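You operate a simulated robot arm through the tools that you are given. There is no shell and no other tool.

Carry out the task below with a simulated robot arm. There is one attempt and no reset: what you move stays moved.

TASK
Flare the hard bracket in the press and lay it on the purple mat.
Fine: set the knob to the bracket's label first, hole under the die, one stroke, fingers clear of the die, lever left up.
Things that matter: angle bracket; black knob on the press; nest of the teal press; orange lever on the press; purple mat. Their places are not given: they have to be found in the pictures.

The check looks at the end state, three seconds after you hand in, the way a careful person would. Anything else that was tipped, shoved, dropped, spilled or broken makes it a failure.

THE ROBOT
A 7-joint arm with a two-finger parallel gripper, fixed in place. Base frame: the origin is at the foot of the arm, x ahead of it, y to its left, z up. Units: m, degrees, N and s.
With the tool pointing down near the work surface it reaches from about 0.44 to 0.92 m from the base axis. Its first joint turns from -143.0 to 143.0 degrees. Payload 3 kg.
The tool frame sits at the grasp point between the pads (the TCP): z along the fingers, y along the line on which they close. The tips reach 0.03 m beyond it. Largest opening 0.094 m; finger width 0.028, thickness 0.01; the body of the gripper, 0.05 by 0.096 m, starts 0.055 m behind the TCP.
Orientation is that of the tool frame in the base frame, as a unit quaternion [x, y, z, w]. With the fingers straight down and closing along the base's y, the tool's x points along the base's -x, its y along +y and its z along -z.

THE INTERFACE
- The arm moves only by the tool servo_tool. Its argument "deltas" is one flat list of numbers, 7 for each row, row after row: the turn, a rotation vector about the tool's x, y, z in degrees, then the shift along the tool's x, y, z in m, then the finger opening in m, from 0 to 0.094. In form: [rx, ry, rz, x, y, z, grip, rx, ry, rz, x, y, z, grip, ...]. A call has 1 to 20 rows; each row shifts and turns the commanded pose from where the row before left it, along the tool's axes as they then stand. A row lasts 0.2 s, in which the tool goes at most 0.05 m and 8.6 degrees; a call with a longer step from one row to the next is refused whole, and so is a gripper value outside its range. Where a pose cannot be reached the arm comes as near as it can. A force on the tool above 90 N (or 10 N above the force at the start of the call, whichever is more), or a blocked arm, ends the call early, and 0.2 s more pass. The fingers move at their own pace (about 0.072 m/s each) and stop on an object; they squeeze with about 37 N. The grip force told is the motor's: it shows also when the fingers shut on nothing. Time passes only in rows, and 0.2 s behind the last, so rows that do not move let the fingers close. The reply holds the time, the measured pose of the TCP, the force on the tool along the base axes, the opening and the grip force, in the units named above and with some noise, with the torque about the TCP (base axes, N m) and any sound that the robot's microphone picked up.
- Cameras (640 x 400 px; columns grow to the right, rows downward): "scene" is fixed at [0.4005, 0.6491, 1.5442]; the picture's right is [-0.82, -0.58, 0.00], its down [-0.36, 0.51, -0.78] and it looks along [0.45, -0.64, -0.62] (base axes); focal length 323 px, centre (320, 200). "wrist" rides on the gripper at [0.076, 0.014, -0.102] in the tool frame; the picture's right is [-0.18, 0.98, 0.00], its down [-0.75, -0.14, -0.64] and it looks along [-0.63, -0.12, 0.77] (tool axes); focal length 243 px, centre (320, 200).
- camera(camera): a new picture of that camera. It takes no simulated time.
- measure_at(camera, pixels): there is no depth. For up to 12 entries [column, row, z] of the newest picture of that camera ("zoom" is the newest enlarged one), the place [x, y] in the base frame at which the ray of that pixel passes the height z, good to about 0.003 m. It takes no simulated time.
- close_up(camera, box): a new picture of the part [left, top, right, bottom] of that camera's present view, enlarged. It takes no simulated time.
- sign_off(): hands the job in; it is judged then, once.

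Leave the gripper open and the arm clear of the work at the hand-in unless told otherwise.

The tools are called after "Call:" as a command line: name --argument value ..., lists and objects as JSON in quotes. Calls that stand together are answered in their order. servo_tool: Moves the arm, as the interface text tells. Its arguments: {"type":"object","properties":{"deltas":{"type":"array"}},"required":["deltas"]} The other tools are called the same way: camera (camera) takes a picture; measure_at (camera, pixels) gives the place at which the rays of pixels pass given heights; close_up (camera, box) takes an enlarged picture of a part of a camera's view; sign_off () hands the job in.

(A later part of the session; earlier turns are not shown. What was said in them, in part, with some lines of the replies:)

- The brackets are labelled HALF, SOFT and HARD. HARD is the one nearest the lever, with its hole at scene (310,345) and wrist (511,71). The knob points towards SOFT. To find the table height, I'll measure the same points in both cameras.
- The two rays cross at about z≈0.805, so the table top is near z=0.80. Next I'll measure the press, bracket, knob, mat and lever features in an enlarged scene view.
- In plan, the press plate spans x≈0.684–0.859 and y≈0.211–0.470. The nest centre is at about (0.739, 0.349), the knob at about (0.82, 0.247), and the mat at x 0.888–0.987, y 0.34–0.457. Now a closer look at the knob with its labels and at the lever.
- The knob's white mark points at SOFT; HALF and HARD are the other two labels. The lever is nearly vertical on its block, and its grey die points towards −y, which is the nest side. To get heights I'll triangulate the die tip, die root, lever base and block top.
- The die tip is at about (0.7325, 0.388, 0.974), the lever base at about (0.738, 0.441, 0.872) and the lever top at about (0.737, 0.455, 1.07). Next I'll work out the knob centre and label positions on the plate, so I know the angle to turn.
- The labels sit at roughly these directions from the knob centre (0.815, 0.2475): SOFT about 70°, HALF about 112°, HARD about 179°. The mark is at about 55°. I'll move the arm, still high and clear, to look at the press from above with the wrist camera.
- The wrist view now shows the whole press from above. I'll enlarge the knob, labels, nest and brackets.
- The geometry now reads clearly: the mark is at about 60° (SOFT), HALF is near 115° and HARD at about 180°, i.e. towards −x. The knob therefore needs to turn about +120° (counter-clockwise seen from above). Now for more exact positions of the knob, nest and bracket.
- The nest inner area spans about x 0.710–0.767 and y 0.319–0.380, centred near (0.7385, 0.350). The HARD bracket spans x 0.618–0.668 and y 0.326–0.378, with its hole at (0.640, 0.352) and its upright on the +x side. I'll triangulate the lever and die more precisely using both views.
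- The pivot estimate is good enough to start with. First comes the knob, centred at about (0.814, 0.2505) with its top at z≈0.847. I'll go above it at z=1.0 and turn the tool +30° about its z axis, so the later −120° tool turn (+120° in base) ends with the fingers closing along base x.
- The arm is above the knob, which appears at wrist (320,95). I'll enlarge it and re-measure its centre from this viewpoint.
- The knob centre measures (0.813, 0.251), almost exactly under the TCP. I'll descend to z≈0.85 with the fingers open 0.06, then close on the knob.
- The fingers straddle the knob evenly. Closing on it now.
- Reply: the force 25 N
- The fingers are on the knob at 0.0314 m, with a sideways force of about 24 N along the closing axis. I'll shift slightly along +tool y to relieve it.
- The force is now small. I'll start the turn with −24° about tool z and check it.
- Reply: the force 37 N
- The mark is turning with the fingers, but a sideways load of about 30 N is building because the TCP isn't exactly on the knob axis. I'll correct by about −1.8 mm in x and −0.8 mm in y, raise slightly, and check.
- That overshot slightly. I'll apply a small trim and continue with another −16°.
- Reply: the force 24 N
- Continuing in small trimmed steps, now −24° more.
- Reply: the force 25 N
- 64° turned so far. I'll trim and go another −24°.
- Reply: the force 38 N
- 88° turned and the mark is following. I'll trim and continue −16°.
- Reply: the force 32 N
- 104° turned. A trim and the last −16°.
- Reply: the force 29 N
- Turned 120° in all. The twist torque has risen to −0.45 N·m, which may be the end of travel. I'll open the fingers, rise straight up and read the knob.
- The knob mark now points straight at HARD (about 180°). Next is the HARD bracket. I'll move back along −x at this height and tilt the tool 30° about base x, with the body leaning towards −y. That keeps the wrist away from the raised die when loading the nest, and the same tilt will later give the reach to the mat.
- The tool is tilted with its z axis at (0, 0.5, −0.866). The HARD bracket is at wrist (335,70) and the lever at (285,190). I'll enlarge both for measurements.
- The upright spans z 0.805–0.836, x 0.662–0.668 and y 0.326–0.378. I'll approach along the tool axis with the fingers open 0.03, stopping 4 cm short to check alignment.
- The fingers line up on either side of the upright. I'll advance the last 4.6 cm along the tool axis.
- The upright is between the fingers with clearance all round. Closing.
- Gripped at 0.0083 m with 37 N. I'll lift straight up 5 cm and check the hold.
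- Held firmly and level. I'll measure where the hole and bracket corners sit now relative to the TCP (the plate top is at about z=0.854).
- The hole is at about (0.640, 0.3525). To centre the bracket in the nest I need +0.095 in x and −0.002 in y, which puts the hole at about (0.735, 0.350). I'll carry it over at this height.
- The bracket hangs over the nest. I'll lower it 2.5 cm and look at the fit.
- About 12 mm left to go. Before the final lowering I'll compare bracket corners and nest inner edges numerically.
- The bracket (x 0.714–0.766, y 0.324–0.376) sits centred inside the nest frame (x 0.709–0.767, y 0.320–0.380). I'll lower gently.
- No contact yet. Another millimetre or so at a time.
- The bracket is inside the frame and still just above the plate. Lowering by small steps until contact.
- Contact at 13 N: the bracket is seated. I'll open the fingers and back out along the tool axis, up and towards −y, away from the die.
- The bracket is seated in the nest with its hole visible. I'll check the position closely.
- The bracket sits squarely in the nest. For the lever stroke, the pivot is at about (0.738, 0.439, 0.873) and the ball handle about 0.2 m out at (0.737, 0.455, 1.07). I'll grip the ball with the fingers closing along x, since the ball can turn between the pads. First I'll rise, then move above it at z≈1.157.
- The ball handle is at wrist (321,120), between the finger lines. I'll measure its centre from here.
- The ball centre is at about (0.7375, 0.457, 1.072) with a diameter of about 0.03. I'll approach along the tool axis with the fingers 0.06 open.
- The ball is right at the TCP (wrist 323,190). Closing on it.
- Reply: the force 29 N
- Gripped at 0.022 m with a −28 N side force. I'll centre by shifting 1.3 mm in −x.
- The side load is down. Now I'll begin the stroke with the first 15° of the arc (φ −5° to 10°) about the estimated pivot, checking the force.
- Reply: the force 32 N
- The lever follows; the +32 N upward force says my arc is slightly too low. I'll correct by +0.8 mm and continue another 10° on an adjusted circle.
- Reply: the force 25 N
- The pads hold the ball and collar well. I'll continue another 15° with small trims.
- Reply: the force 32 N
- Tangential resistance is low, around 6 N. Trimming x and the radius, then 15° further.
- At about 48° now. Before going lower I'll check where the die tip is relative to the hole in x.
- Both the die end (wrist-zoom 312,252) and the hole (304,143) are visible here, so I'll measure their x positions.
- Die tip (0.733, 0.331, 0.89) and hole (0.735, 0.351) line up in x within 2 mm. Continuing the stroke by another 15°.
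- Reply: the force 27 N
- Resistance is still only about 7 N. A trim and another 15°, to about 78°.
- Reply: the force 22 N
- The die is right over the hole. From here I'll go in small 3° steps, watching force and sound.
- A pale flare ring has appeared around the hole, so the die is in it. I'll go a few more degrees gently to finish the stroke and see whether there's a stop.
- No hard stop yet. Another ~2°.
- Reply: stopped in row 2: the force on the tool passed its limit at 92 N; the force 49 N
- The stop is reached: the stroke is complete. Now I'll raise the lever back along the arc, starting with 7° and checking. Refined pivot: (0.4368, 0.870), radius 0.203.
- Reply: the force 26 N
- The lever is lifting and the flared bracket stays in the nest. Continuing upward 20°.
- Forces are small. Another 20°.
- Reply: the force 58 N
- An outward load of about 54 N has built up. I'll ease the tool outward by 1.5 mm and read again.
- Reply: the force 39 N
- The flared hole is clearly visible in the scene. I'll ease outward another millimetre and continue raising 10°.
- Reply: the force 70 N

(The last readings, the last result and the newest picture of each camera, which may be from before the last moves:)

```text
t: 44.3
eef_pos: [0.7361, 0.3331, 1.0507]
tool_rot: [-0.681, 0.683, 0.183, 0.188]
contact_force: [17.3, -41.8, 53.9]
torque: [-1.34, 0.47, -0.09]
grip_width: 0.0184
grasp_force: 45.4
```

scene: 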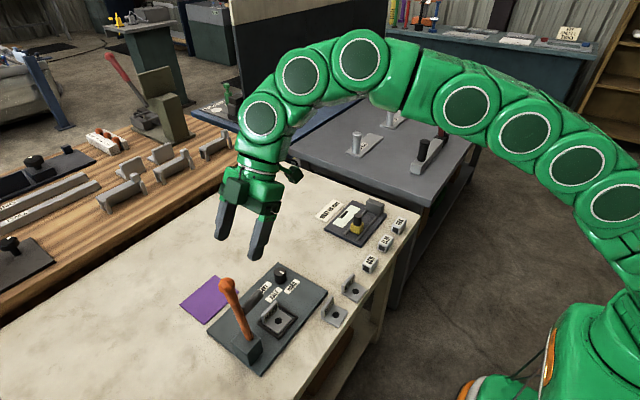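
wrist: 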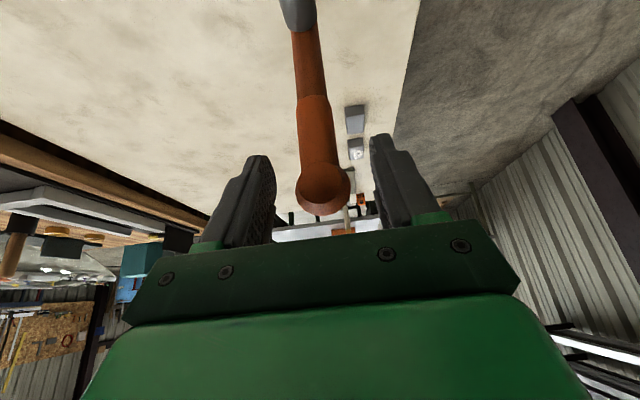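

There's still an outward load. I'll look at how the ball sits in the fingers before going on.

Call:
close_up --camera "wrist" --box '[260, 100, 380, 220]'

Call:
close_up --camera "scene" --box '[220, 220, 300, 300]'

```text
3.33 times, centred on (320, 160) of wrist
```

zoom: 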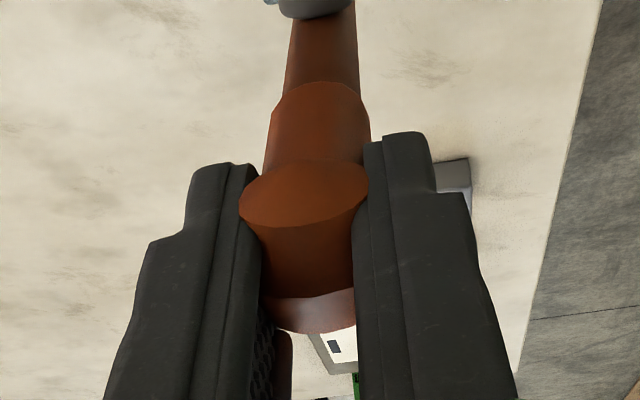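

```text
5.00 times, centred on (260, 260) of scene
```

zoom: 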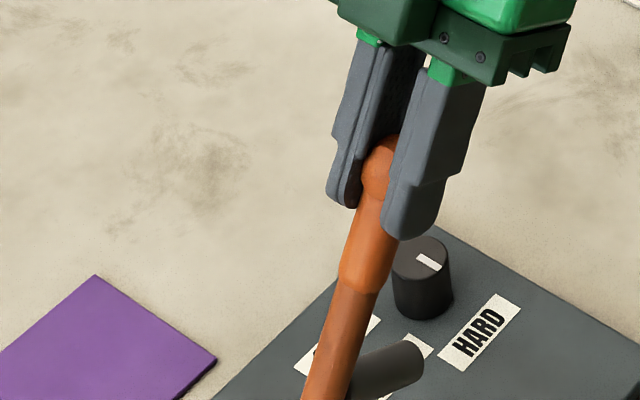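

The ball is still well inside the pads. I'll test a 1.6 mm outward correction along the measured force direction.

Call:
servo_tool --deltas '[0, 0, 0, 0.0002, -0.0004, -0.0016, 0.0, 0, 0, 0, 0, 0, 0, 0.0]'

```text
t: 44.9
eef_pos: [0.7357, 0.3325, 1.0517]
tool_rot: [0.682, -0.682, -0.182, -0.188]
contact_force: [23.7, -26.5, 48.1]
torque: [0.77, 0.47, -0.11]
grip_width: 0.0179
grasp_force: 45.0
```

That reduced the load. I'll take the next 5° upward with an outward bias.

Call:
servo_tool --deltas '[0, 0, 0, -0.01816, -0.0008, -0.00245, 0.0, 0, 0, 0, 0, 0, 0, 0.0]'

```text
t: 45.5
eef_pos: [0.737, 0.3477, 1.0613]
tool_rot: [0.684, -0.682, -0.183, -0.186]
contact_force: [7.6, -23.8, 32.0]
torque: [-1.36, 0.12, 0.3]
grip_width: 0.0179
grasp_force: 45.1
```

Load falling. The next 5°, again with a small outward bias.

Call:
servo_tool --deltas '[0, 0, 0, -0.01836, -0.0003, 0.0002, 0.0, 0, 0, 0, 0, 0, 0, 0.0]'

```text
t: 46.1
eef_pos: [0.7359, 0.3643, 1.0698]
tool_rot: [-0.682, 0.683, 0.184, 0.185]
contact_force: [11.3, -12.1, 10.7]
torque: [-1.46, 0.1, 0.03]
grip_width: 0.0179
grasp_force: 44.5
```

Load is small now. 10° further.

Call:
servo_tool --deltas '[0, 0, 0, -0.0179, -0.0004, 0.0035, 0.0, 0, 0, 0, -0.01764, 0, 0.00557, 0.0, 0, 0, 0, 0, 0, 0, 0.0]'

```text
t: 46.9
eef_pos: [0.736, 0.3976, 1.0822]
tool_rot: [0.683, -0.682, -0.183, -0.186]
contact_force: [-9.0, -13.5, 37.1]
torque: [-1.06, 0.62, 0.31]
grip_width: 0.0179
grasp_force: 45.1
```

I'll check how the ball sits in the pads before the last part.

Call:
close_up --camera "wrist" --box '[260, 100, 380, 220]'

Call:
close_up --camera "scene" --box '[200, 210, 300, 350]'

```text
3.33 times, centred on (320, 160) of wrist
```

zoom: 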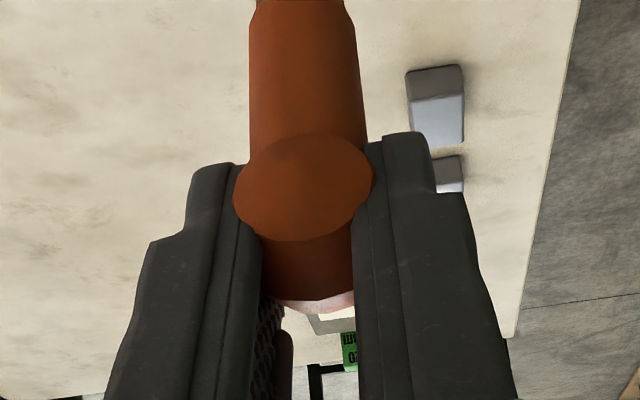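

```text
2.86 times, centred on (250, 280) of scene
```

zoom: 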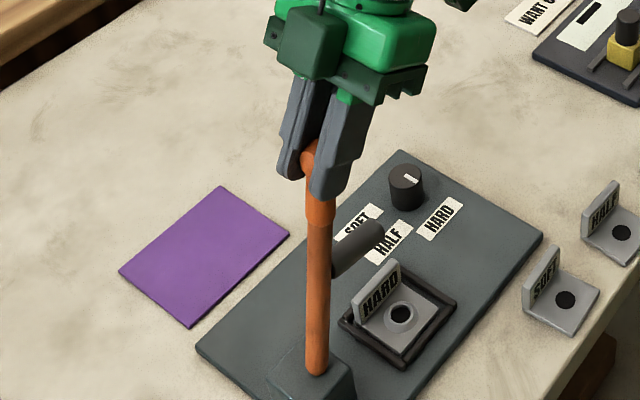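

I'll measure the ball's actual position from the scene view, to compare with the TCP.

Call:
close_up --camera "scene" --box '[226, 240, 274, 290]'

Call:
measure_at --camera "scene" --pixels '[[246.5, 264.3, 1.06], [246.5, 264.3, 1.07], [246.5, 264.3, 1.08], [246.5, 264.3, 1.09]]'

Call:
measure_at --camera "wrist" --pixels '[[315, 178, 1.06], [315, 178, 1.07], [315, 178, 1.08], [315, 178, 1.09]]'

```text
8.00 times, centred on (250, 265) of scene
```

zoom: 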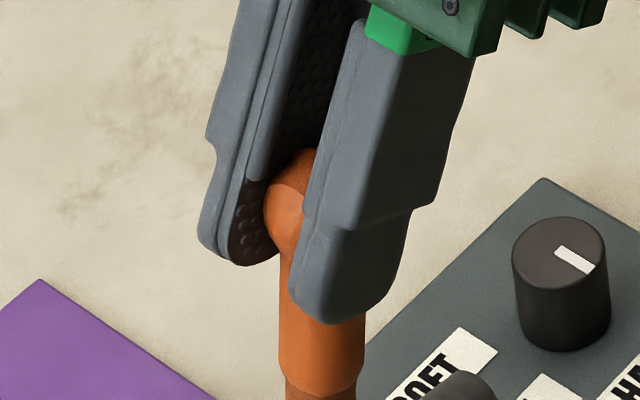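

```text
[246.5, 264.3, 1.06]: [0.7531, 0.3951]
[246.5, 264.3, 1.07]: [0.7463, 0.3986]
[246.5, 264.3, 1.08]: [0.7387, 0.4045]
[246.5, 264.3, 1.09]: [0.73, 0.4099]
```

```text
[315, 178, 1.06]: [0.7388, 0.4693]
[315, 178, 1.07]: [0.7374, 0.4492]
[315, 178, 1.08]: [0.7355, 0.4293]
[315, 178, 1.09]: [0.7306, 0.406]
```

The ball is still near the TCP, so the grip is safe. The next 5° with an outward bias.

Call:
servo_tool --deltas '[0, 0, 0, -0.018, 0.0004, 0.0043, 0.0, 0, 0, 0, 0, 0, 0, 0.0]'

```text
t: 47.5
eef_pos: [0.736, 0.415, 1.0855]
tool_rot: [0.684, -0.682, -0.183, -0.185]
contact_force: [2.9, -10.1, 25.7]
torque: [-1.26, 0.26, 0.21]
grip_width: 0.0178
grasp_force: 44.8
```

Continuing, another 5°.

Call:
servo_tool --deltas '[0, 0, 0, -0.0173, 0, 0.0066, 0.0, 0, 0, 0, 0, 0, 0, 0.0]'

Call:
close_up --camera "scene" --box '[200, 230, 300, 370]'

```text
t: 48.1
eef_pos: [0.7362, 0.4348, 1.0874]
tool_rot: [0.683, -0.683, -0.183, -0.185]
contact_force: [-8.7, -5.7, 2.6]
torque: [-1.31, 0.34, 0.18]
grip_width: 0.0181
grasp_force: 45.3
```

```text
2.86 times, centred on (250, 300) of scene
```

zoom: 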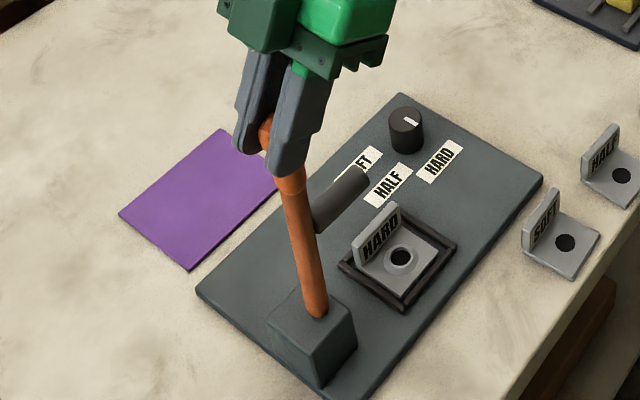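

The lever is about vertical. Moving the last 5° to its original rest lean, gently.

Call:
servo_tool --deltas '[0, 0, 0, -0.0082, 0.0002, 0.0047, 0.0, 0, 0, 0, -0.0055, 0, 0.0033, 0.0, 0, 0, 0, 0, 0, 0, 0.0]'

```text
t: 48.9
eef_pos: [0.7354, 0.4505, 1.088]
tool_rot: [0.683, -0.682, -0.182, -0.186]
contact_force: [-0.9, -6.0, -2.4]
torque: [-1.13, 0.36, 0.27]
grip_width: 0.0179
grasp_force: 45.2
```

Low force. Six more millimetres.

Call:
servo_tool --deltas '[0, 0, 0, -0.0052, 0, 0.0032, 0.0, 0, 0, 0, 0, 0, 0, 0.0]'

Call:
close_up --camera "scene" --box '[200, 230, 300, 370]'

```text
t: 49.5
eef_pos: [0.7356, 0.4562, 1.0889]
tool_rot: [-0.682, 0.683, 0.183, 0.186]
contact_force: [-3.2, -5.2, -0.1]
torque: [-1.29, 0.42, 0.14]
grip_width: 0.0179
grasp_force: 44.9
```

```text
2.86 times, centred on (250, 300) of scene
```

zoom: 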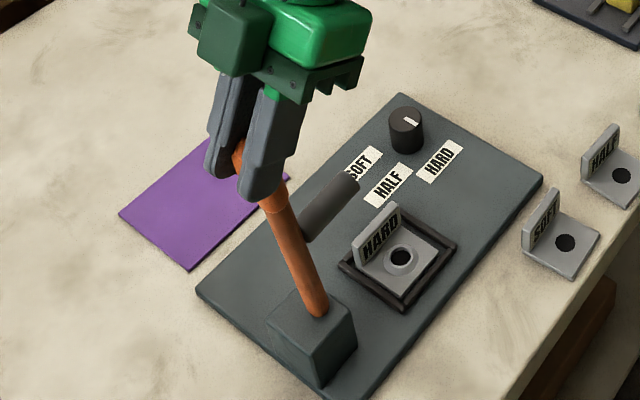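

The die tip is back at its original spot (scene ~261,294). I'll nudge 3 mm further to feel whether this is the up stop.

Call:
servo_tool --deltas '[0, 0, 0, -0.0026, 0, 0.0016, 0.0, 0, 0, 0, 0, 0, 0, 0.0]'

```text
t: 50.1
eef_pos: [0.7357, 0.4583, 1.0878]
tool_rot: [-0.683, 0.683, 0.182, 0.185]
contact_force: [-14.5, -17.0, 1.0]
torque: [-1.46, 0.58, 0.22]
grip_width: 0.0177
grasp_force: 44.7
```

That is the up stop (y force −17 N). I'll open the fingers and wait, watching that the lever stays put before backing off.

Call:
servo_tool --deltas '[0, 0, 0, 0, 0, 0, 0.06, 0, 0, 0, 0, 0, 0, 0.06, 0, 0, 0, 0, 0, 0, 0.06, 0, 0, 0, 0, 0, 0, 0.06]'

Call:
close_up --camera "scene" --box '[200, 230, 300, 370]'

Call:
camera --camera "wrist"

```text
t: 51.1
eef_pos: [0.7369, 0.4598, 1.0883]
tool_rot: [0.683, -0.682, -0.183, -0.186]
contact_force: [1.1, -0.8, 0.2]
torque: [0.01, 0.01, 0.03]
grip_width: 0.0599
grasp_force: 0.0
```

```text
2.86 times, centred on (250, 300) of scene
```

zoom: 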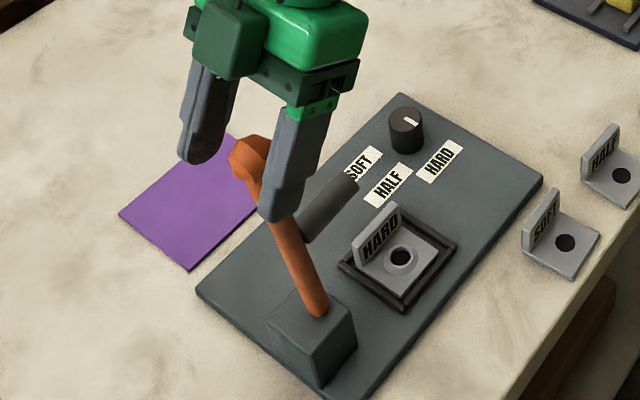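

```text
taken
```

wrist: 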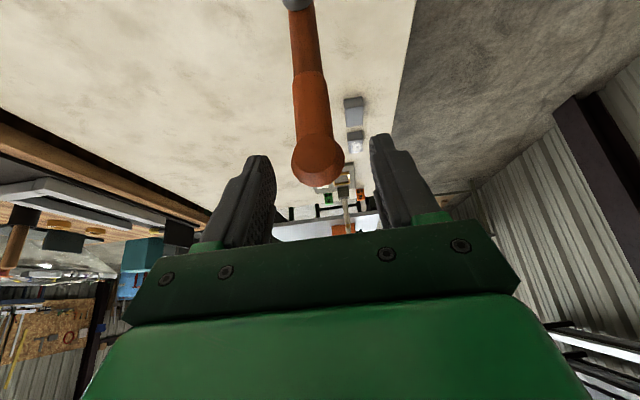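

The lever stays up by itself. I'll back off along the tool axis, move away from the lever, and turn the tool −70° about vertical. That lets me test, empty-handed, whether this tilt reaches the mat.

Call:
servo_tool --deltas '[0, 0, 0, 0, 0, -0.04, 0.06, 0, 0, 0, 0, 0, -0.04, 0.06, 0, 0, 0, 0.034, -0.015, -0.011, 0.06, 0, 0, 0, 0.034, -0.015, -0.011, 0.06, 0, 0, 0, 0.034, -0.015, -0.011, 0.06, 0, 0, 0, 0.034, -0.015, -0.011, 0.06, 3.89, 0, 6.737, 0, 0, 0, 0.03, 3.89, 0, 6.737, 0, 0, 0, 0.03, 3.89, 0, 6.737, 0, 0, 0, 0.03, 3.89, 0, 6.737, 0, 0, 0, 0.03, 3.89, 0, 6.737, 0, 0, 0, 0.03, 3.89, 0, 6.737, 0, 0, 0, 0.03, 3.89, 0, 6.737, 0, 0, 0, 0.03, 3.89, 0, 6.737, 0, 0, 0, 0.03, 3.89, 0, 6.737, 0, 0, 0, 0.03, 0, 0, 0, 0, 0, 0, 0.03]'

Call:
camera --camera "scene"

Call:
camera --camera "wrist"

```text
t: 54.5
eef_pos: [0.7945, 0.2784, 1.1269]
tool_rot: [-0.165, 0.951, 0.046, 0.256]
contact_force: [-0.5, 0.0, 0.3]
torque: [0.01, 0.04, -0.02]
grip_width: 0.0301
grasp_force: 0.0
```

```text
taken
```

scene: 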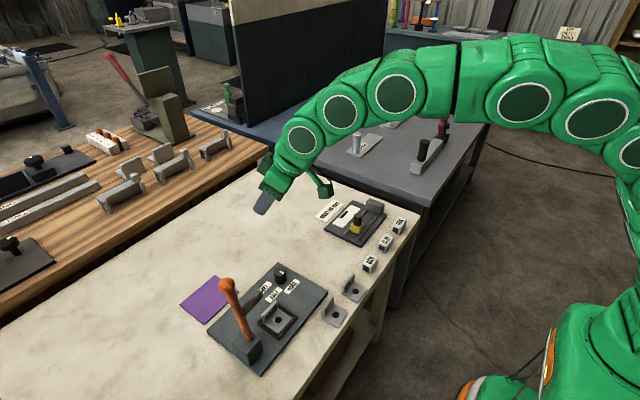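

```text
taken
```

wrist: 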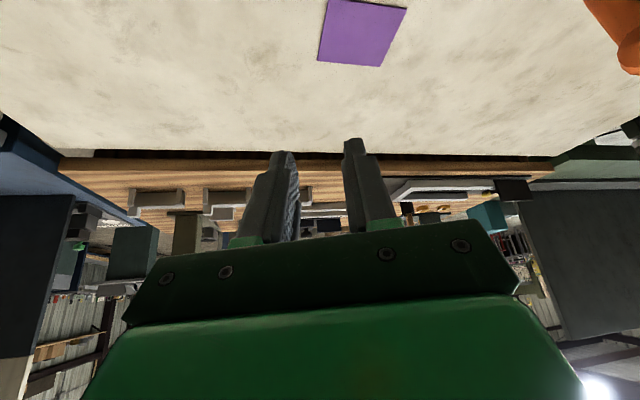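

The orientation is as planned. Now an empty-handed reach test above the mat: first to about (0.925, 0.357, 1.0), then down to z≈0.90.

Call:
servo_tool --deltas '[0, 0, 0, -0.0132, 0.0059, 0.0369, 0.03, 0, 0, 0, -0.0132, 0.0059, 0.0369, 0.03, 0, 0, 0, -0.0132, 0.0059, 0.0369, 0.03, 0, 0, 0, -0.0132, 0.0059, 0.0369, 0.03, 0, 0, 0, -0.0132, 0.0059, 0.0369, 0.03, 0, 0, 0, 0.0167, 0, 0.0289, 0.03, 0, 0, 0, 0.0167, 0, 0.0289, 0.03, 0, 0, 0, 0.0167, 0, 0.0289, 0.03, 0, 0, 0, 0, 0, 0, 0.03]'

Call:
camera --camera "scene"

Call:
camera --camera "wrist"

```text
t: 56.5
eef_pos: [0.9265, 0.3574, 0.902]
tool_rot: [-0.167, 0.951, 0.046, 0.258]
contact_force: [0.2, 0.4, 0.6]
torque: [0.02, 0.01, -0.01]
grip_width: 0.0302
grasp_force: 0.0
```

```text
taken
```

scene: 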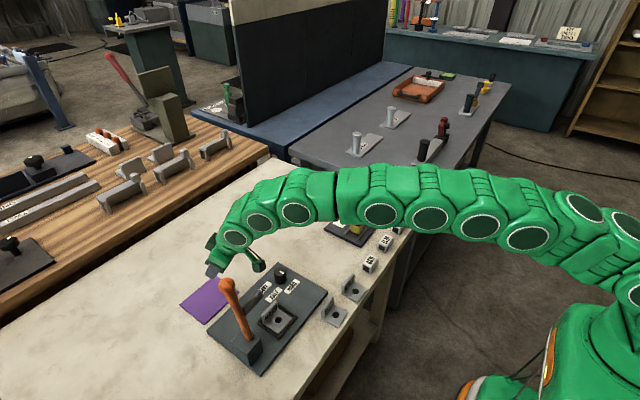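

```text
taken
```

wrist: 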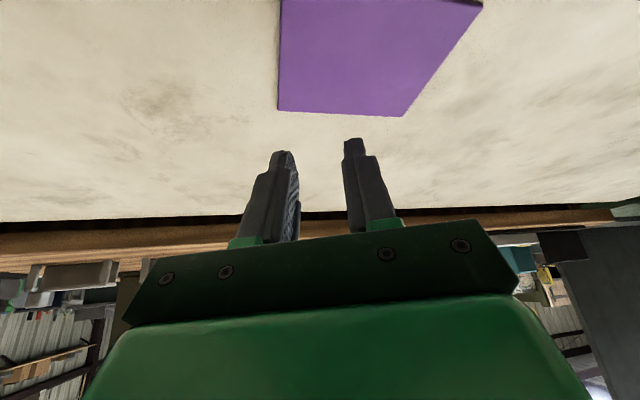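

It reached exactly. I'll test a little farther and lower, at (0.938, 0.365, 0.867), the height needed for placing.

Call:
servo_tool --deltas '[0, 0, 0, 0.0027, 0.0017, 0.0187, 0.03, 0, 0, 0, 0.0026, 0.0017, 0.0186, 0.03, 0, 0, 0, 0, 0, 0, 0.03]'

Call:
measure_at --camera "wrist" --pixels '[[320, 188, 0.87]]'

Call:
camera --camera "wrist"

Call:
close_up --camera "scene" --box '[170, 220, 310, 350]'

```text
t: 57.3
eef_pos: [0.9401, 0.3668, 0.8652]
tool_rot: [-0.167, 0.951, 0.046, 0.257]
contact_force: [-0.6, -0.1, -0.1]
torque: [0.0, 0.05, 0.01]
grip_width: 0.0299
grasp_force: 0.1
```

```text
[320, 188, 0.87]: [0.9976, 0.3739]
```

```text
taken
```

wrist: 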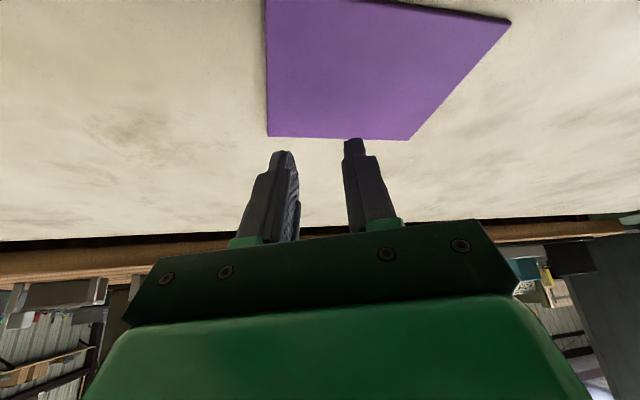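

```text
3.08 times, centred on (240, 285) of scene
```

zoom: 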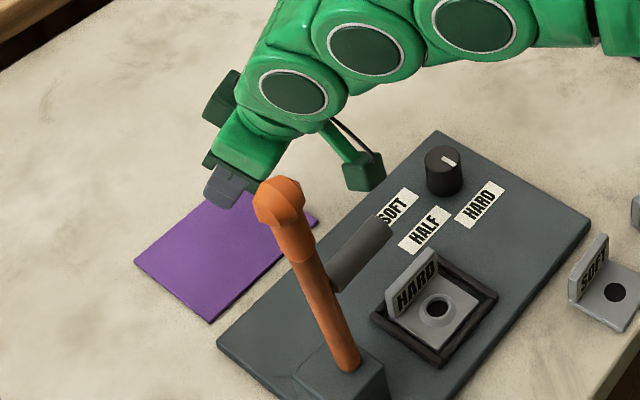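

The mat is within reach at this tilt. I'll go back the way I came: up, back over the press, and turn +70° to the nest orientation.

Call:
servo_tool --deltas '[0, 0, 0, -0.0225, 0, -0.039, 0.03, 0, 0, 0, -0.0225, 0, -0.039, 0.03, 0, 0, 0, -0.0225, 0, -0.039, 0.03, 0, 0, 0, 0.01894, -0.00666, -0.03402, 0.03, 0, 0, 0, 0.01894, -0.00666, -0.03402, 0.03, 0, 0, 0, 0.01894, -0.00666, -0.03402, 0.03, 0, 0, 0, 0.01894, -0.00666, -0.03402, 0.03, 0, 0, 0, 0.01894, -0.00666, -0.03402, 0.03, -3.89, 0, -6.737, 0, 0, 0, 0.03, -3.89, 0, -6.737, 0, 0, 0, 0.03, -3.89, 0, -6.737, 0, 0, 0, 0.03, -3.89, 0, -6.737, 0, 0, 0, 0.03, -3.89, 0, -6.737, 0, 0, 0, 0.03, -3.89, 0, -6.737, 0, 0, 0, 0.03, -3.89, 0, -6.737, 0, 0, 0, 0.03, -3.89, 0, -6.737, 0, 0, 0, 0.03, -3.89, 0, -6.737, 0, 0, 0, 0.03, 0, 0, 0, 0, 0, 0, 0.03]'

Call:
camera --camera "wrist"

Call:
close_up --camera "scene" --box '[200, 260, 320, 370]'

```text
t: 61.1
eef_pos: [0.7931, 0.2774, 1.1008]
tool_rot: [-0.682, 0.683, 0.183, 0.187]
contact_force: [-0.2, -0.5, 0.7]
torque: [0.02, -0.01, -0.01]
grip_width: 0.0298
grasp_force: 0.0
```

```text
taken
```

wrist: 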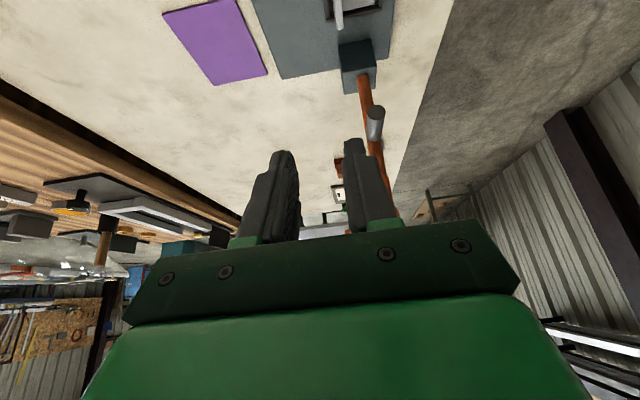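

```text
3.64 times, centred on (260, 315) of scene
```

zoom: 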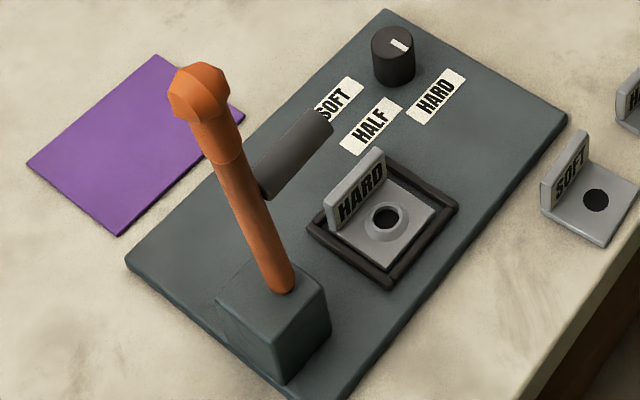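

The lever is at its original rest, the knob is on HARD and the hole has a raised flare. I'll move to the pre-grasp point 10 cm back along the tool axis from the upright.

Call:
servo_tool --deltas '[0, 0, 0, 0.0164, 0.00815, 0.0349, 0.03, 0, 0, 0, 0.0164, 0.00815, 0.0349, 0.03, 0, 0, 0, 0.0164, 0.00815, 0.0349, 0.03, 0, 0, 0, 0.0164, 0.00815, 0.0349, 0.03, 0, 0, 0, 0, 0, 0, 0.03]'

Call:
camera --camera "wrist"

Call:
close_up --camera "wrist" --box '[260, 20, 400, 160]'

```text
t: 62.3
eef_pos: [0.7619, 0.2916, 0.9469]
tool_rot: [0.683, -0.682, -0.183, -0.185]
contact_force: [-0.3, -0.6, -0.9]
torque: [-0.02, 0.02, 0.02]
grip_width: 0.0298
grasp_force: 0.1
```

```text
taken
```

wrist: 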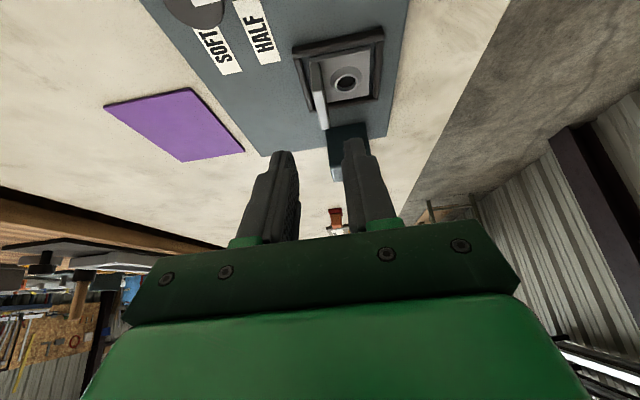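

```text
2.86 times, centred on (330, 90) of wrist
```

zoom: 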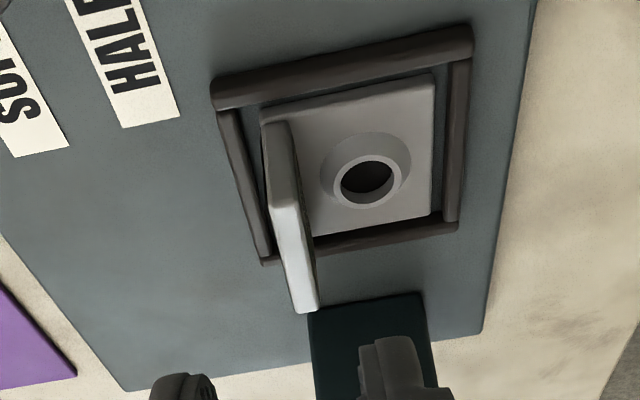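

The flare stands about 6 mm proud of the plate. I'll measure the upright's position to centre the fingers on it.

Call:
measure_at --camera "zoom" --pixels '[[272, 208, 0.848], [300, 205, 0.848], [296, 312, 0.848], [318, 306, 0.848], [273, 209, 0.848], [299, 206, 0.848], [436, 75, 0.817], [262, 125, 0.814]]'

Call:
close_up --camera "scene" --box '[255, 285, 315, 335]'

Call:
measure_at --camera "zoom" --pixels '[[320, 200, 0.848]]'

```text
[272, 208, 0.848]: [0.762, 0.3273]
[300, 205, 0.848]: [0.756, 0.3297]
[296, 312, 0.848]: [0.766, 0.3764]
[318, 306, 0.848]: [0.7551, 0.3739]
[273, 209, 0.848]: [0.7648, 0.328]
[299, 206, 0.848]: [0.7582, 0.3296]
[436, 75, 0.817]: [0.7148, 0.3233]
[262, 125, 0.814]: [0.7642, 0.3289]
```

```text
8.00 times, centred on (285, 310) of scene
```

zoom: 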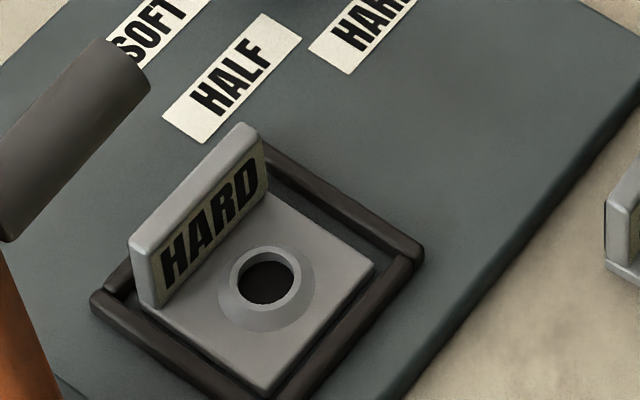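

```text
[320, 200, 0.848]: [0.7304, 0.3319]
```

The upright's centre is x≈0.7605, y≈0.3515. I'll advance with the opening at 0.024, in two stages.

Call:
servo_tool --deltas '[0, 0, 0, -0.0001, 0.0007, 0.033, 0.024, 0, 0, 0, -0.0001, 0.0007, 0.033, 0.024, 0, 0, 0, 0, 0, 0.006, 0.024, 0, 0, 0, 0, 0, 0, 0.024]'

Call:
close_up --camera "wrist" --box '[240, 50, 400, 210]'

```text
t: 63.3
eef_pos: [0.7608, 0.3281, 0.8831]
tool_rot: [0.683, -0.683, -0.183, -0.186]
contact_force: [0.3, -0.3, 0.8]
torque: [0.0, 0.0, 0.01]
grip_width: 0.0241
grasp_force: 0.0
```

```text
2.50 times, centred on (320, 130) of wrist
```

zoom: 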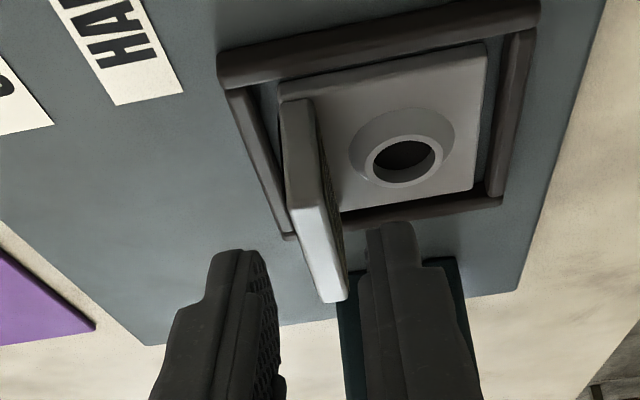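

Aligned. The last 2.5 cm.

Call:
servo_tool --deltas '[0, 0, 0, -0.0003, 0.0002, 0.0125, 0.024, 0, 0, 0, -0.0003, 0.0002, 0.0122, 0.024, 0, 0, 0, 0, 0, 0, 0.024]'

Call:
close_up --camera "wrist" --box '[240, 50, 400, 210]'

Call:
close_up --camera "scene" --box '[240, 270, 320, 340]'

```text
t: 64.1
eef_pos: [0.7593, 0.3401, 0.8634]
tool_rot: [0.683, -0.683, -0.182, -0.186]
contact_force: [-0.2, 0.0, 0.1]
torque: [0.01, 0.01, 0.0]
grip_width: 0.024
grasp_force: 0.0
```

```text
2.50 times, centred on (320, 130) of wrist
```

zoom: 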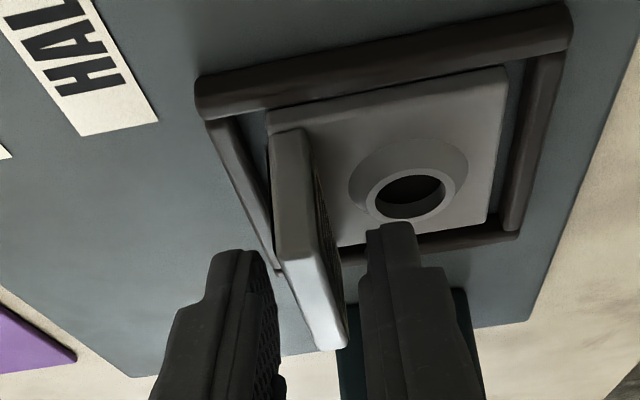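

```text
5.71 times, centred on (280, 305) of scene
```

zoom: 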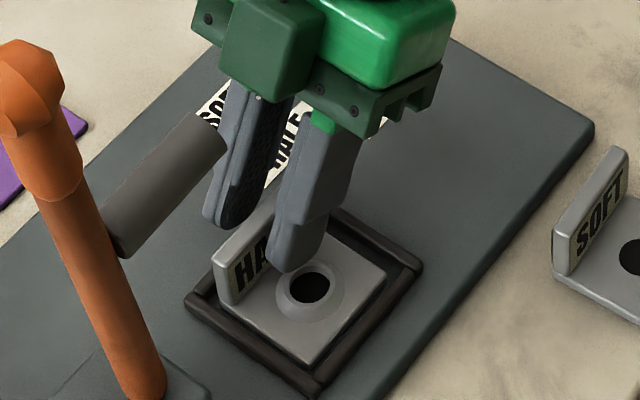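

The fingers straddle the upright, clear of the flare and the frame. Closing.

Call:
servo_tool --deltas '[0, 0, 0, 0, 0, 0, 0.0, 0, 0, 0, 0, 0, 0, 0.0, 0, 0, 0, 0, 0, 0, 0.0]'

Call:
close_up --camera "wrist" --box '[240, 50, 400, 210]'

```text
t: 64.9
eef_pos: [0.7593, 0.3405, 0.8638]
tool_rot: [-0.682, 0.683, 0.182, 0.186]
contact_force: [0.6, 0.4, 1.0]
torque: [0.04, 0.03, 0.0]
grip_width: 0.0078
grasp_force: 37.9
```

```text
2.50 times, centred on (320, 130) of wrist
```

zoom: 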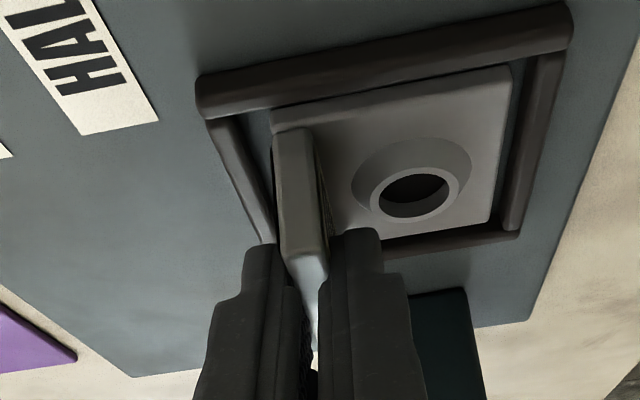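

Held at 0.0078 m. Lifting straight up 3 cm to clear the frame, then up and back towards −y, away from the die.

Call:
servo_tool --deltas '[0, 0, 0, -0.005, 0, -0.00866, 0.0, 0, 0, 0, -0.01, 0, -0.01732, 0.0, 0, 0, 0, 0.0007, 0, -0.0389, 0.0, 0, 0, 0, 0.0007, 0, -0.0389, 0.0, 0, 0, 0, 0.0007, 0, -0.0389, 0.0, 0, 0, 0, 0, 0, 0, 0.0]'

Call:
close_up --camera "wrist" --box '[240, 50, 400, 210]'

Call:
close_up --camera "scene" --box '[200, 220, 320, 350]'

```text
t: 66.3
eef_pos: [0.7588, 0.2804, 0.9927]
tool_rot: [-0.683, 0.683, 0.183, 0.185]
contact_force: [0.0, 0.1, -0.5]
torque: [-0.01, 0.02, 0.02]
grip_width: 0.0077
grasp_force: 36.9
```

```text
2.50 times, centred on (320, 130) of wrist
```

zoom: 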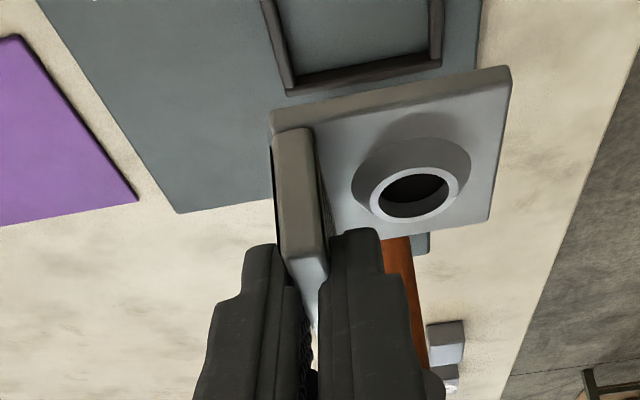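

```text
3.08 times, centred on (260, 285) of scene
```

zoom: 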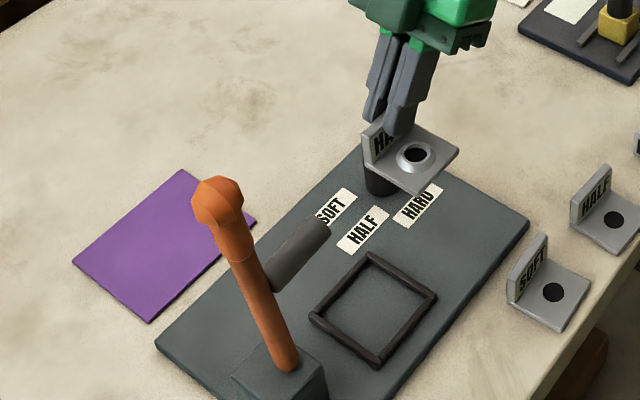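

The bracket is secure and clear of the press. Next I'll shift +x and up a little, turn −70° about vertical, and carry it above the mat.

Call:
servo_tool --deltas '[0, 0, 0, -0.00685, -0.0256, -0.0119, 0.0, 0, 0, 0, -0.00685, -0.0256, -0.0119, 0.0, 3.89, 0, 6.737, 0, 0, 0, 0.0, 3.89, 0, 6.737, 0, 0, 0, 0.0, 3.89, 0, 6.737, 0, 0, 0, 0.0, 3.89, 0, 6.737, 0, 0, 0, 0.0, 3.89, 0, 6.737, 0, 0, 0, 0.0, 3.89, 0, 6.737, 0, 0, 0, 0.0, 3.89, 0, 6.737, 0, 0, 0, 0.0, 3.89, 0, 6.737, 0, 0, 0, 0.0, 3.89, 0, 6.737, 0, 0, 0, 0.0, 0, 0, 0, 0, 0, 0, 0.0]'

Call:
camera --camera "wrist"

Call:
camera --camera "scene"

```text
t: 68.9
eef_pos: [0.8113, 0.2788, 1.0211]
tool_rot: [-0.166, 0.951, 0.046, 0.257]
contact_force: [-0.3, -1.1, -0.6]
torque: [-0.03, -0.01, -0.02]
grip_width: 0.0082
grasp_force: 37.2
```

```text
taken
```

wrist: 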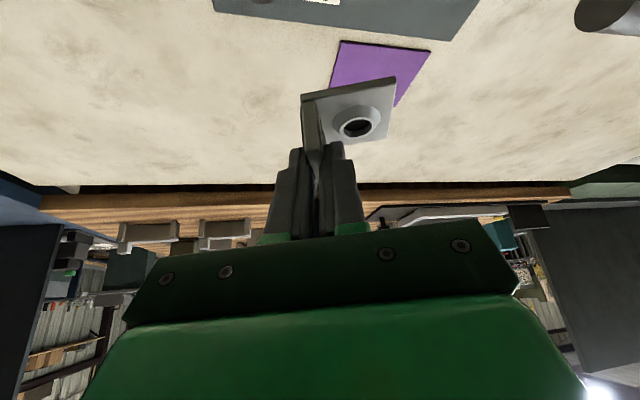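

```text
taken
```

scene: 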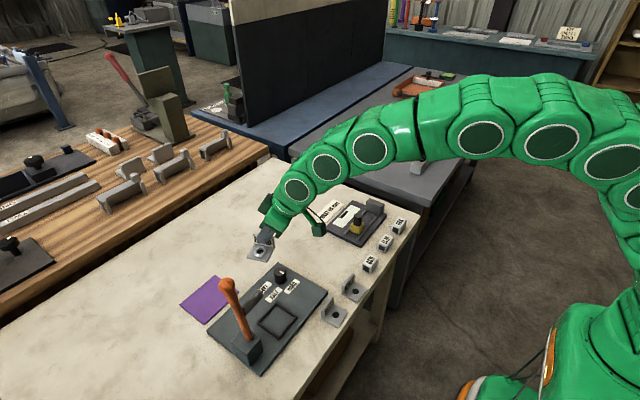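

The bracket is level in the hand. Carrying it above the mat to about (0.932, 0.374, 0.95).

Call:
servo_tool --deltas '[0, 0, 0, -0.01816, 0.00964, 0.02692, 0.0, 0, 0, 0, -0.01816, 0.00964, 0.02692, 0.0, 0, 0, 0, -0.01816, 0.00964, 0.02692, 0.0, 0, 0, 0, -0.01816, 0.00964, 0.02692, 0.0, 0, 0, 0, -0.01816, 0.00964, 0.02692, 0.0, 0, 0, 0, 0, 0, 0, 0.0]'

Call:
camera --camera "wrist"

Call:
close_up --camera "scene" --box '[160, 210, 300, 340]'

```text
t: 70.3
eef_pos: [0.9318, 0.3746, 0.9505]
tool_rot: [-0.166, 0.951, 0.045, 0.257]
contact_force: [-1.0, -0.8, -0.7]
torque: [-0.02, -0.01, 0.02]
grip_width: 0.0082
grasp_force: 37.2
```

```text
taken
```

wrist: 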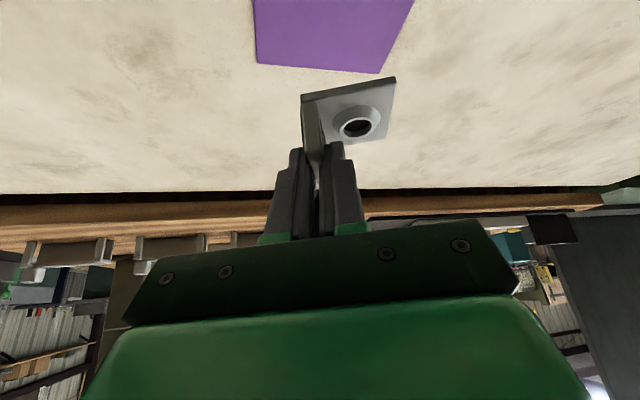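

```text
3.08 times, centred on (230, 275) of scene
```

zoom: 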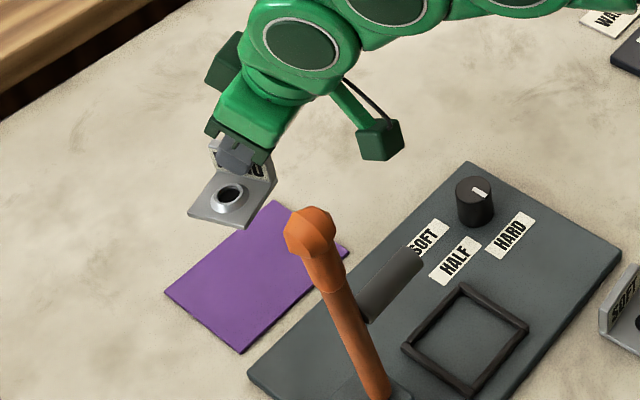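

I'll measure the bracket's corners and hole (plate at z≈0.90) to confirm it will land inside the mat.

Call:
measure_at --camera "zoom" --pixels '[[187, 209, 0.9], [243, 229, 0.9], [275, 190, 0.9], [230, 200, 0.907], [272, 200, 0.801], [165, 292, 0.801], [239, 353, 0.801], [349, 253, 0.801]]'

Call:
measure_at --camera "wrist" --pixels '[[395, 78, 0.904], [383, 140, 0.904], [303, 98, 0.9], [357, 124, 0.908], [257, 63, 0.801], [379, 73, 0.801]]'

```text
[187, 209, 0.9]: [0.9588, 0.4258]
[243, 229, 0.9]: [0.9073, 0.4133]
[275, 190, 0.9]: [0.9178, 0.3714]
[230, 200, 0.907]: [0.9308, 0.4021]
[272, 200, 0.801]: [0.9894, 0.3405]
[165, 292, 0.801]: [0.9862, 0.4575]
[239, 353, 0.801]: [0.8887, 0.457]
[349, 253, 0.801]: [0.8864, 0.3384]
```

```text
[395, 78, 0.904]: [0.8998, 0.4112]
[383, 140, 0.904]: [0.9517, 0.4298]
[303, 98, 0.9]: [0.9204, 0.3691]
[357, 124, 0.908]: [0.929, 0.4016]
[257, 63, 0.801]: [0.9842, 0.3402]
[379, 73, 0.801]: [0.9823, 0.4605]
```

The bracket's centre is at about (0.937, 0.399), right over the mat's centre (0.9375, 0.3985). Descending 8.5 cm, then slowly.

Call:
servo_tool --deltas '[0, 0, 0, 0.01417, 0, 0.0245, 0.0, 0, 0, 0, 0.01417, 0, 0.0245, 0.0, 0, 0, 0, 0.01417, 0, 0.0245, 0.0, 0, 0, 0, 0, 0, 0, 0.0]'

Call:
close_up --camera "scene" --box '[160, 240, 280, 340]'

Call:
camera --camera "wrist"

```text
t: 71.3
eef_pos: [0.932, 0.3738, 0.8649]
tool_rot: [-0.167, 0.951, 0.046, 0.257]
contact_force: [-0.1, -0.4, -1.1]
torque: [0.0, 0.02, 0.02]
grip_width: 0.0082
grasp_force: 36.9
```

```text
4.00 times, centred on (220, 290) of scene
```

zoom: 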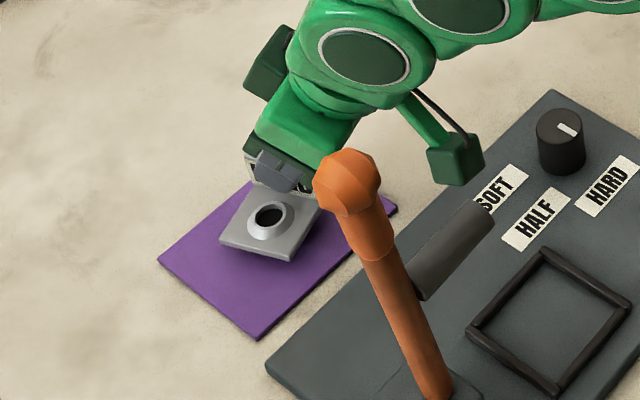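

```text
taken
```

wrist: 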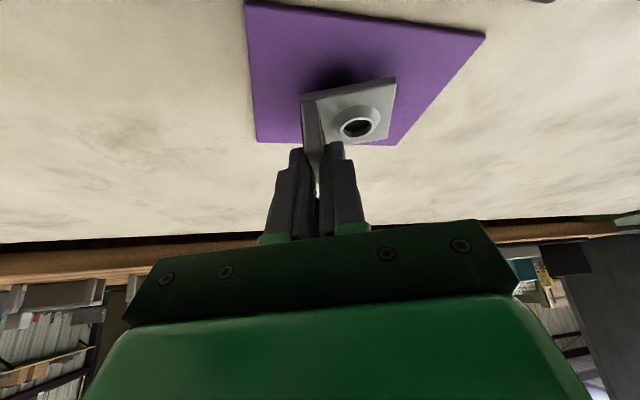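

Just above the mat, well within it. Lowering 8 mm, then by millimetres.

Call:
servo_tool --deltas '[0, 0, 0, 0.002, 0, 0.00346, 0.0, 0, 0, 0, 0.002, 0, 0.00346, 0.0, 0, 0, 0, 0, 0, 0, 0.0]'

```text
t: 72.1
eef_pos: [0.9319, 0.3759, 0.8584]
tool_rot: [-0.166, 0.951, 0.045, 0.258]
contact_force: [0.0, -0.1, -0.9]
torque: [-0.03, -0.04, 0.0]
grip_width: 0.0081
grasp_force: 36.8
```

No contact yet. Two more millimetres.

Call:
servo_tool --deltas '[0, 0, 0, 0.0005, 0, 0.00087, 0.0, 0, 0, 0, 0.0005, 0, 0.00087, 0.0, 0, 0, 0, 0, 0, 0, 0.0]'

```text
t: 72.9
eef_pos: [0.9325, 0.3747, 0.8558]
tool_rot: [-0.166, 0.951, 0.045, 0.257]
contact_force: [0.0, 0.6, -0.8]
torque: [-0.01, 0.01, 0.0]
grip_width: 0.0082
grasp_force: 36.6
```

Still no contact. Two more.

Call:
servo_tool --deltas '[0, 0, 0, 0.0005, 0, 0.00087, 0.0, 0, 0, 0, 0.0005, 0, 0.00087, 0.0, 0, 0, 0, 0, 0, 0, 0.0]'

```text
t: 73.7
eef_pos: [0.9328, 0.3761, 0.8553]
tool_rot: [-0.166, 0.951, 0.045, 0.258]
contact_force: [-3.0, -1.6, 13.2]
torque: [-0.11, 0.22, 0.01]
grip_width: 0.0078
grasp_force: 37.0
```

Contact at 13 N: the bracket is on the mat. I'll open the fingers slightly and check before backing off.

Call:
servo_tool --deltas '[0, 0, 0, 0, 0, 0, 0.026, 0, 0, 0, 0, 0, 0, 0.026, 0, 0, 0, 0, 0, 0, 0.026]'

Call:
close_up --camera "wrist" --box '[220, 0, 420, 220]'

```text
t: 74.5
eef_pos: [0.9317, 0.3755, 0.8532]
tool_rot: [-0.167, 0.951, 0.046, 0.258]
contact_force: [0.3, 0.0, 0.5]
torque: [-0.01, 0.0, 0.04]
grip_width: 0.0259
grasp_force: 0.1
```

```text
1.82 times, centred on (320, 110) of wrist
```

zoom: 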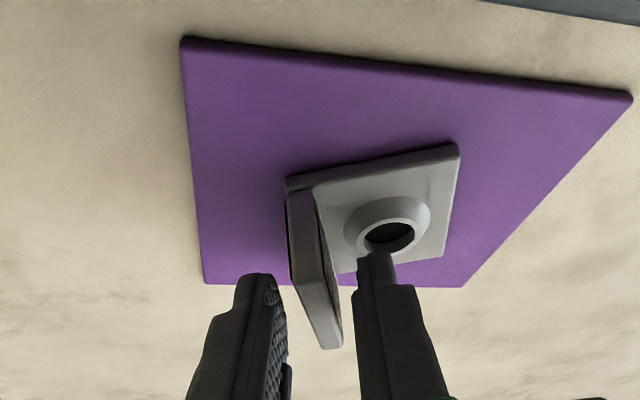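

Released cleanly, with the bracket flat on the mat. Backing off along the tool axis, then up and away.

Call:
servo_tool --deltas '[0, 0, 0, 0, 0, -0.02, 0.026, 0, 0, 0, 0, 0, -0.03, 0.026, 0, 0, 0, 0, 0, -0.04, 0.026, 0, 0, 0, 0, 0, -0.04, 0.026, 0, 0, 0, 0, 0, -0.04, 0.06, 0, 0, 0, 0.012, -0.012, -0.035, 0.094, 0, 0, 0, 0.012, -0.012, -0.035, 0.094, 0, 0, 0, 0.012, -0.012, -0.035, 0.094, 0, 0, 0, 0, 0, 0, 0.094]'

Call:
camera --camera "scene"

Call:
close_up --camera "scene" --box '[160, 240, 320, 370]'

Call:
camera --camera "wrist"

```text
t: 76.5
eef_pos: [0.7852, 0.2835, 1.0741]
tool_rot: [-0.167, 0.951, 0.046, 0.257]
contact_force: [0.0, 0.3, 0.4]
torque: [0.0, 0.02, 0.0]
grip_width: 0.0939
grasp_force: 0.0
```

```text
taken
```

scene: 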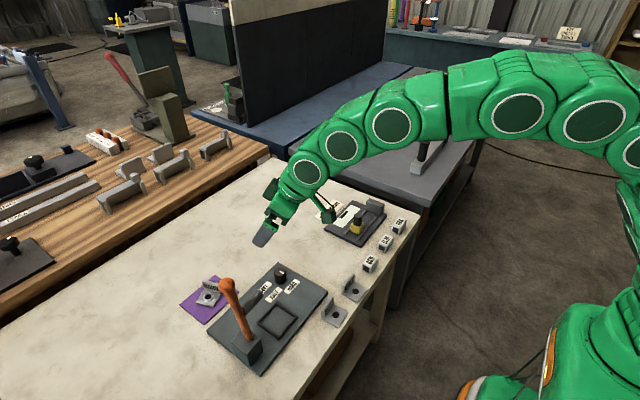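

```text
3.08 times, centred on (240, 305) of scene
```

zoom: 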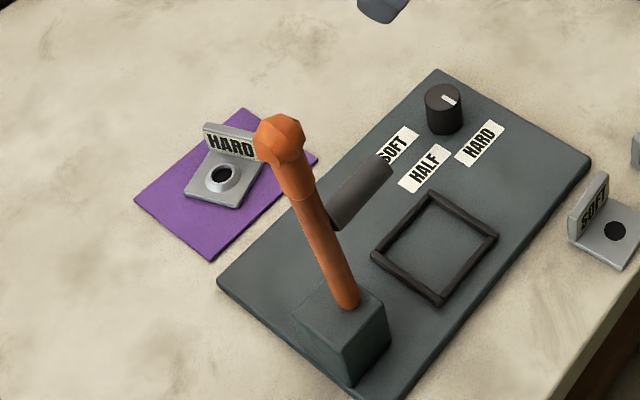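

```text
taken
```

wrist: 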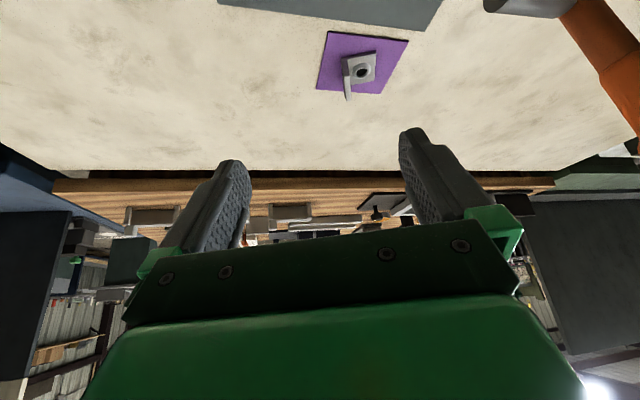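

The flared HARD bracket lies flat and centred on the purple mat, the lever is up, the knob is on HARD, the nest is empty and the other brackets are untouched. I'll move the arm well clear and take a last look.

Call:
servo_tool --deltas '[0, 0, 0, 0.01926, -0.01537, -0.03257, 0.094, 0, 0, 0, 0.01926, -0.01537, -0.03257, 0.094, 0, 0, 0, 0.01926, -0.01537, -0.03257, 0.094, 0, 0, 0, 0.01926, -0.01537, -0.03257, 0.094, 0, 0, 0, 0.01926, -0.01537, -0.03257, 0.094, 0, 0, 0, 0.01926, -0.01537, -0.03257, 0.094, 0, 0, 0, 0.01926, -0.01537, -0.03257, 0.094, 0, 0, 0, 0, 0, 0, 0.094]'

Call:
camera --camera "scene"

Call:
close_up --camera "scene" --box '[170, 190, 430, 370]'

Call:
close_up --camera "scene" --box '[175, 265, 255, 335]'

```text
t: 78.3
eef_pos: [0.6025, 0.1032, 1.2029]
tool_rot: [-0.166, 0.951, 0.045, 0.257]
contact_force: [0.5, 0.0, -0.6]
torque: [0.04, -0.02, 0.0]
grip_width: 0.0942
grasp_force: 0.1
```

```text
taken
```

scene: 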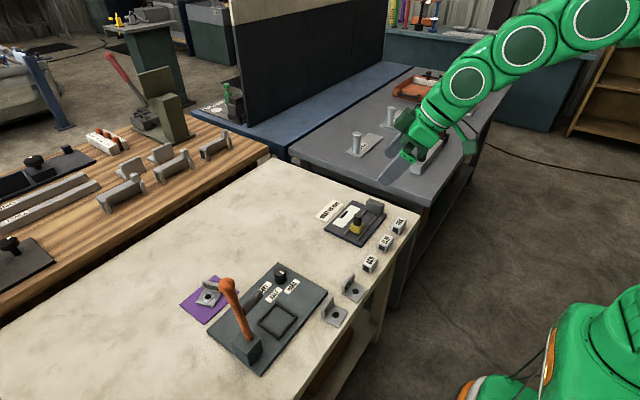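

```text
2.22 times, centred on (300, 280) of scene
```

zoom: 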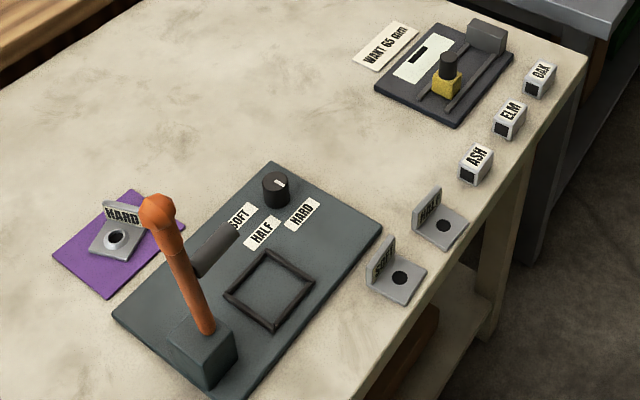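

```text
5.71 times, centred on (215, 300) of scene
```

zoom: 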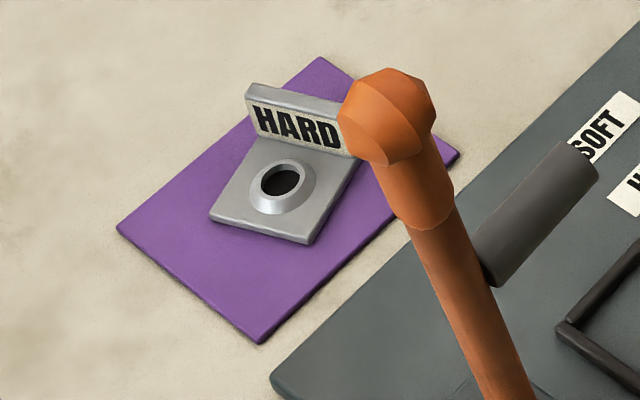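

Everything is where it should be. The flared HARD bracket lies flat inside the purple mat, the knob points at HARD and the lever rests up. The nest is empty, the other parts are untouched, and the arm is clear with the gripper open. Handing in.

Call:
sign_off

```text
The job is handed in.
```

The HARD bracket is flared and lying flat in the middle of the purple mat, and I've handed the job in. I don't have the judge's result.

- **Knob:** I turned it from SOFT to HARD before the stroke, and it still points at HARD.
- **Stroke:** I worked the lever down once, to its stop, with the hole under the die. My fingers held the ball end of the lever, well away from the die. A raised flare now shows around the hole.
- **Lever:** It is back up at its original rest position and stays there by itself.
- **Everything else:** The SOFT and HALF brackets and the other parts on the table look untouched. The arm is clear of the work with the gripper open.

At the bottom of the stroke the force limit tripped at 92 N when the lever met its stop. While I raised the lever, the grip slid about 15 mm along it. In the pictures afterwards, the lever was back at its rest position and the bracket had not moved in the nest.
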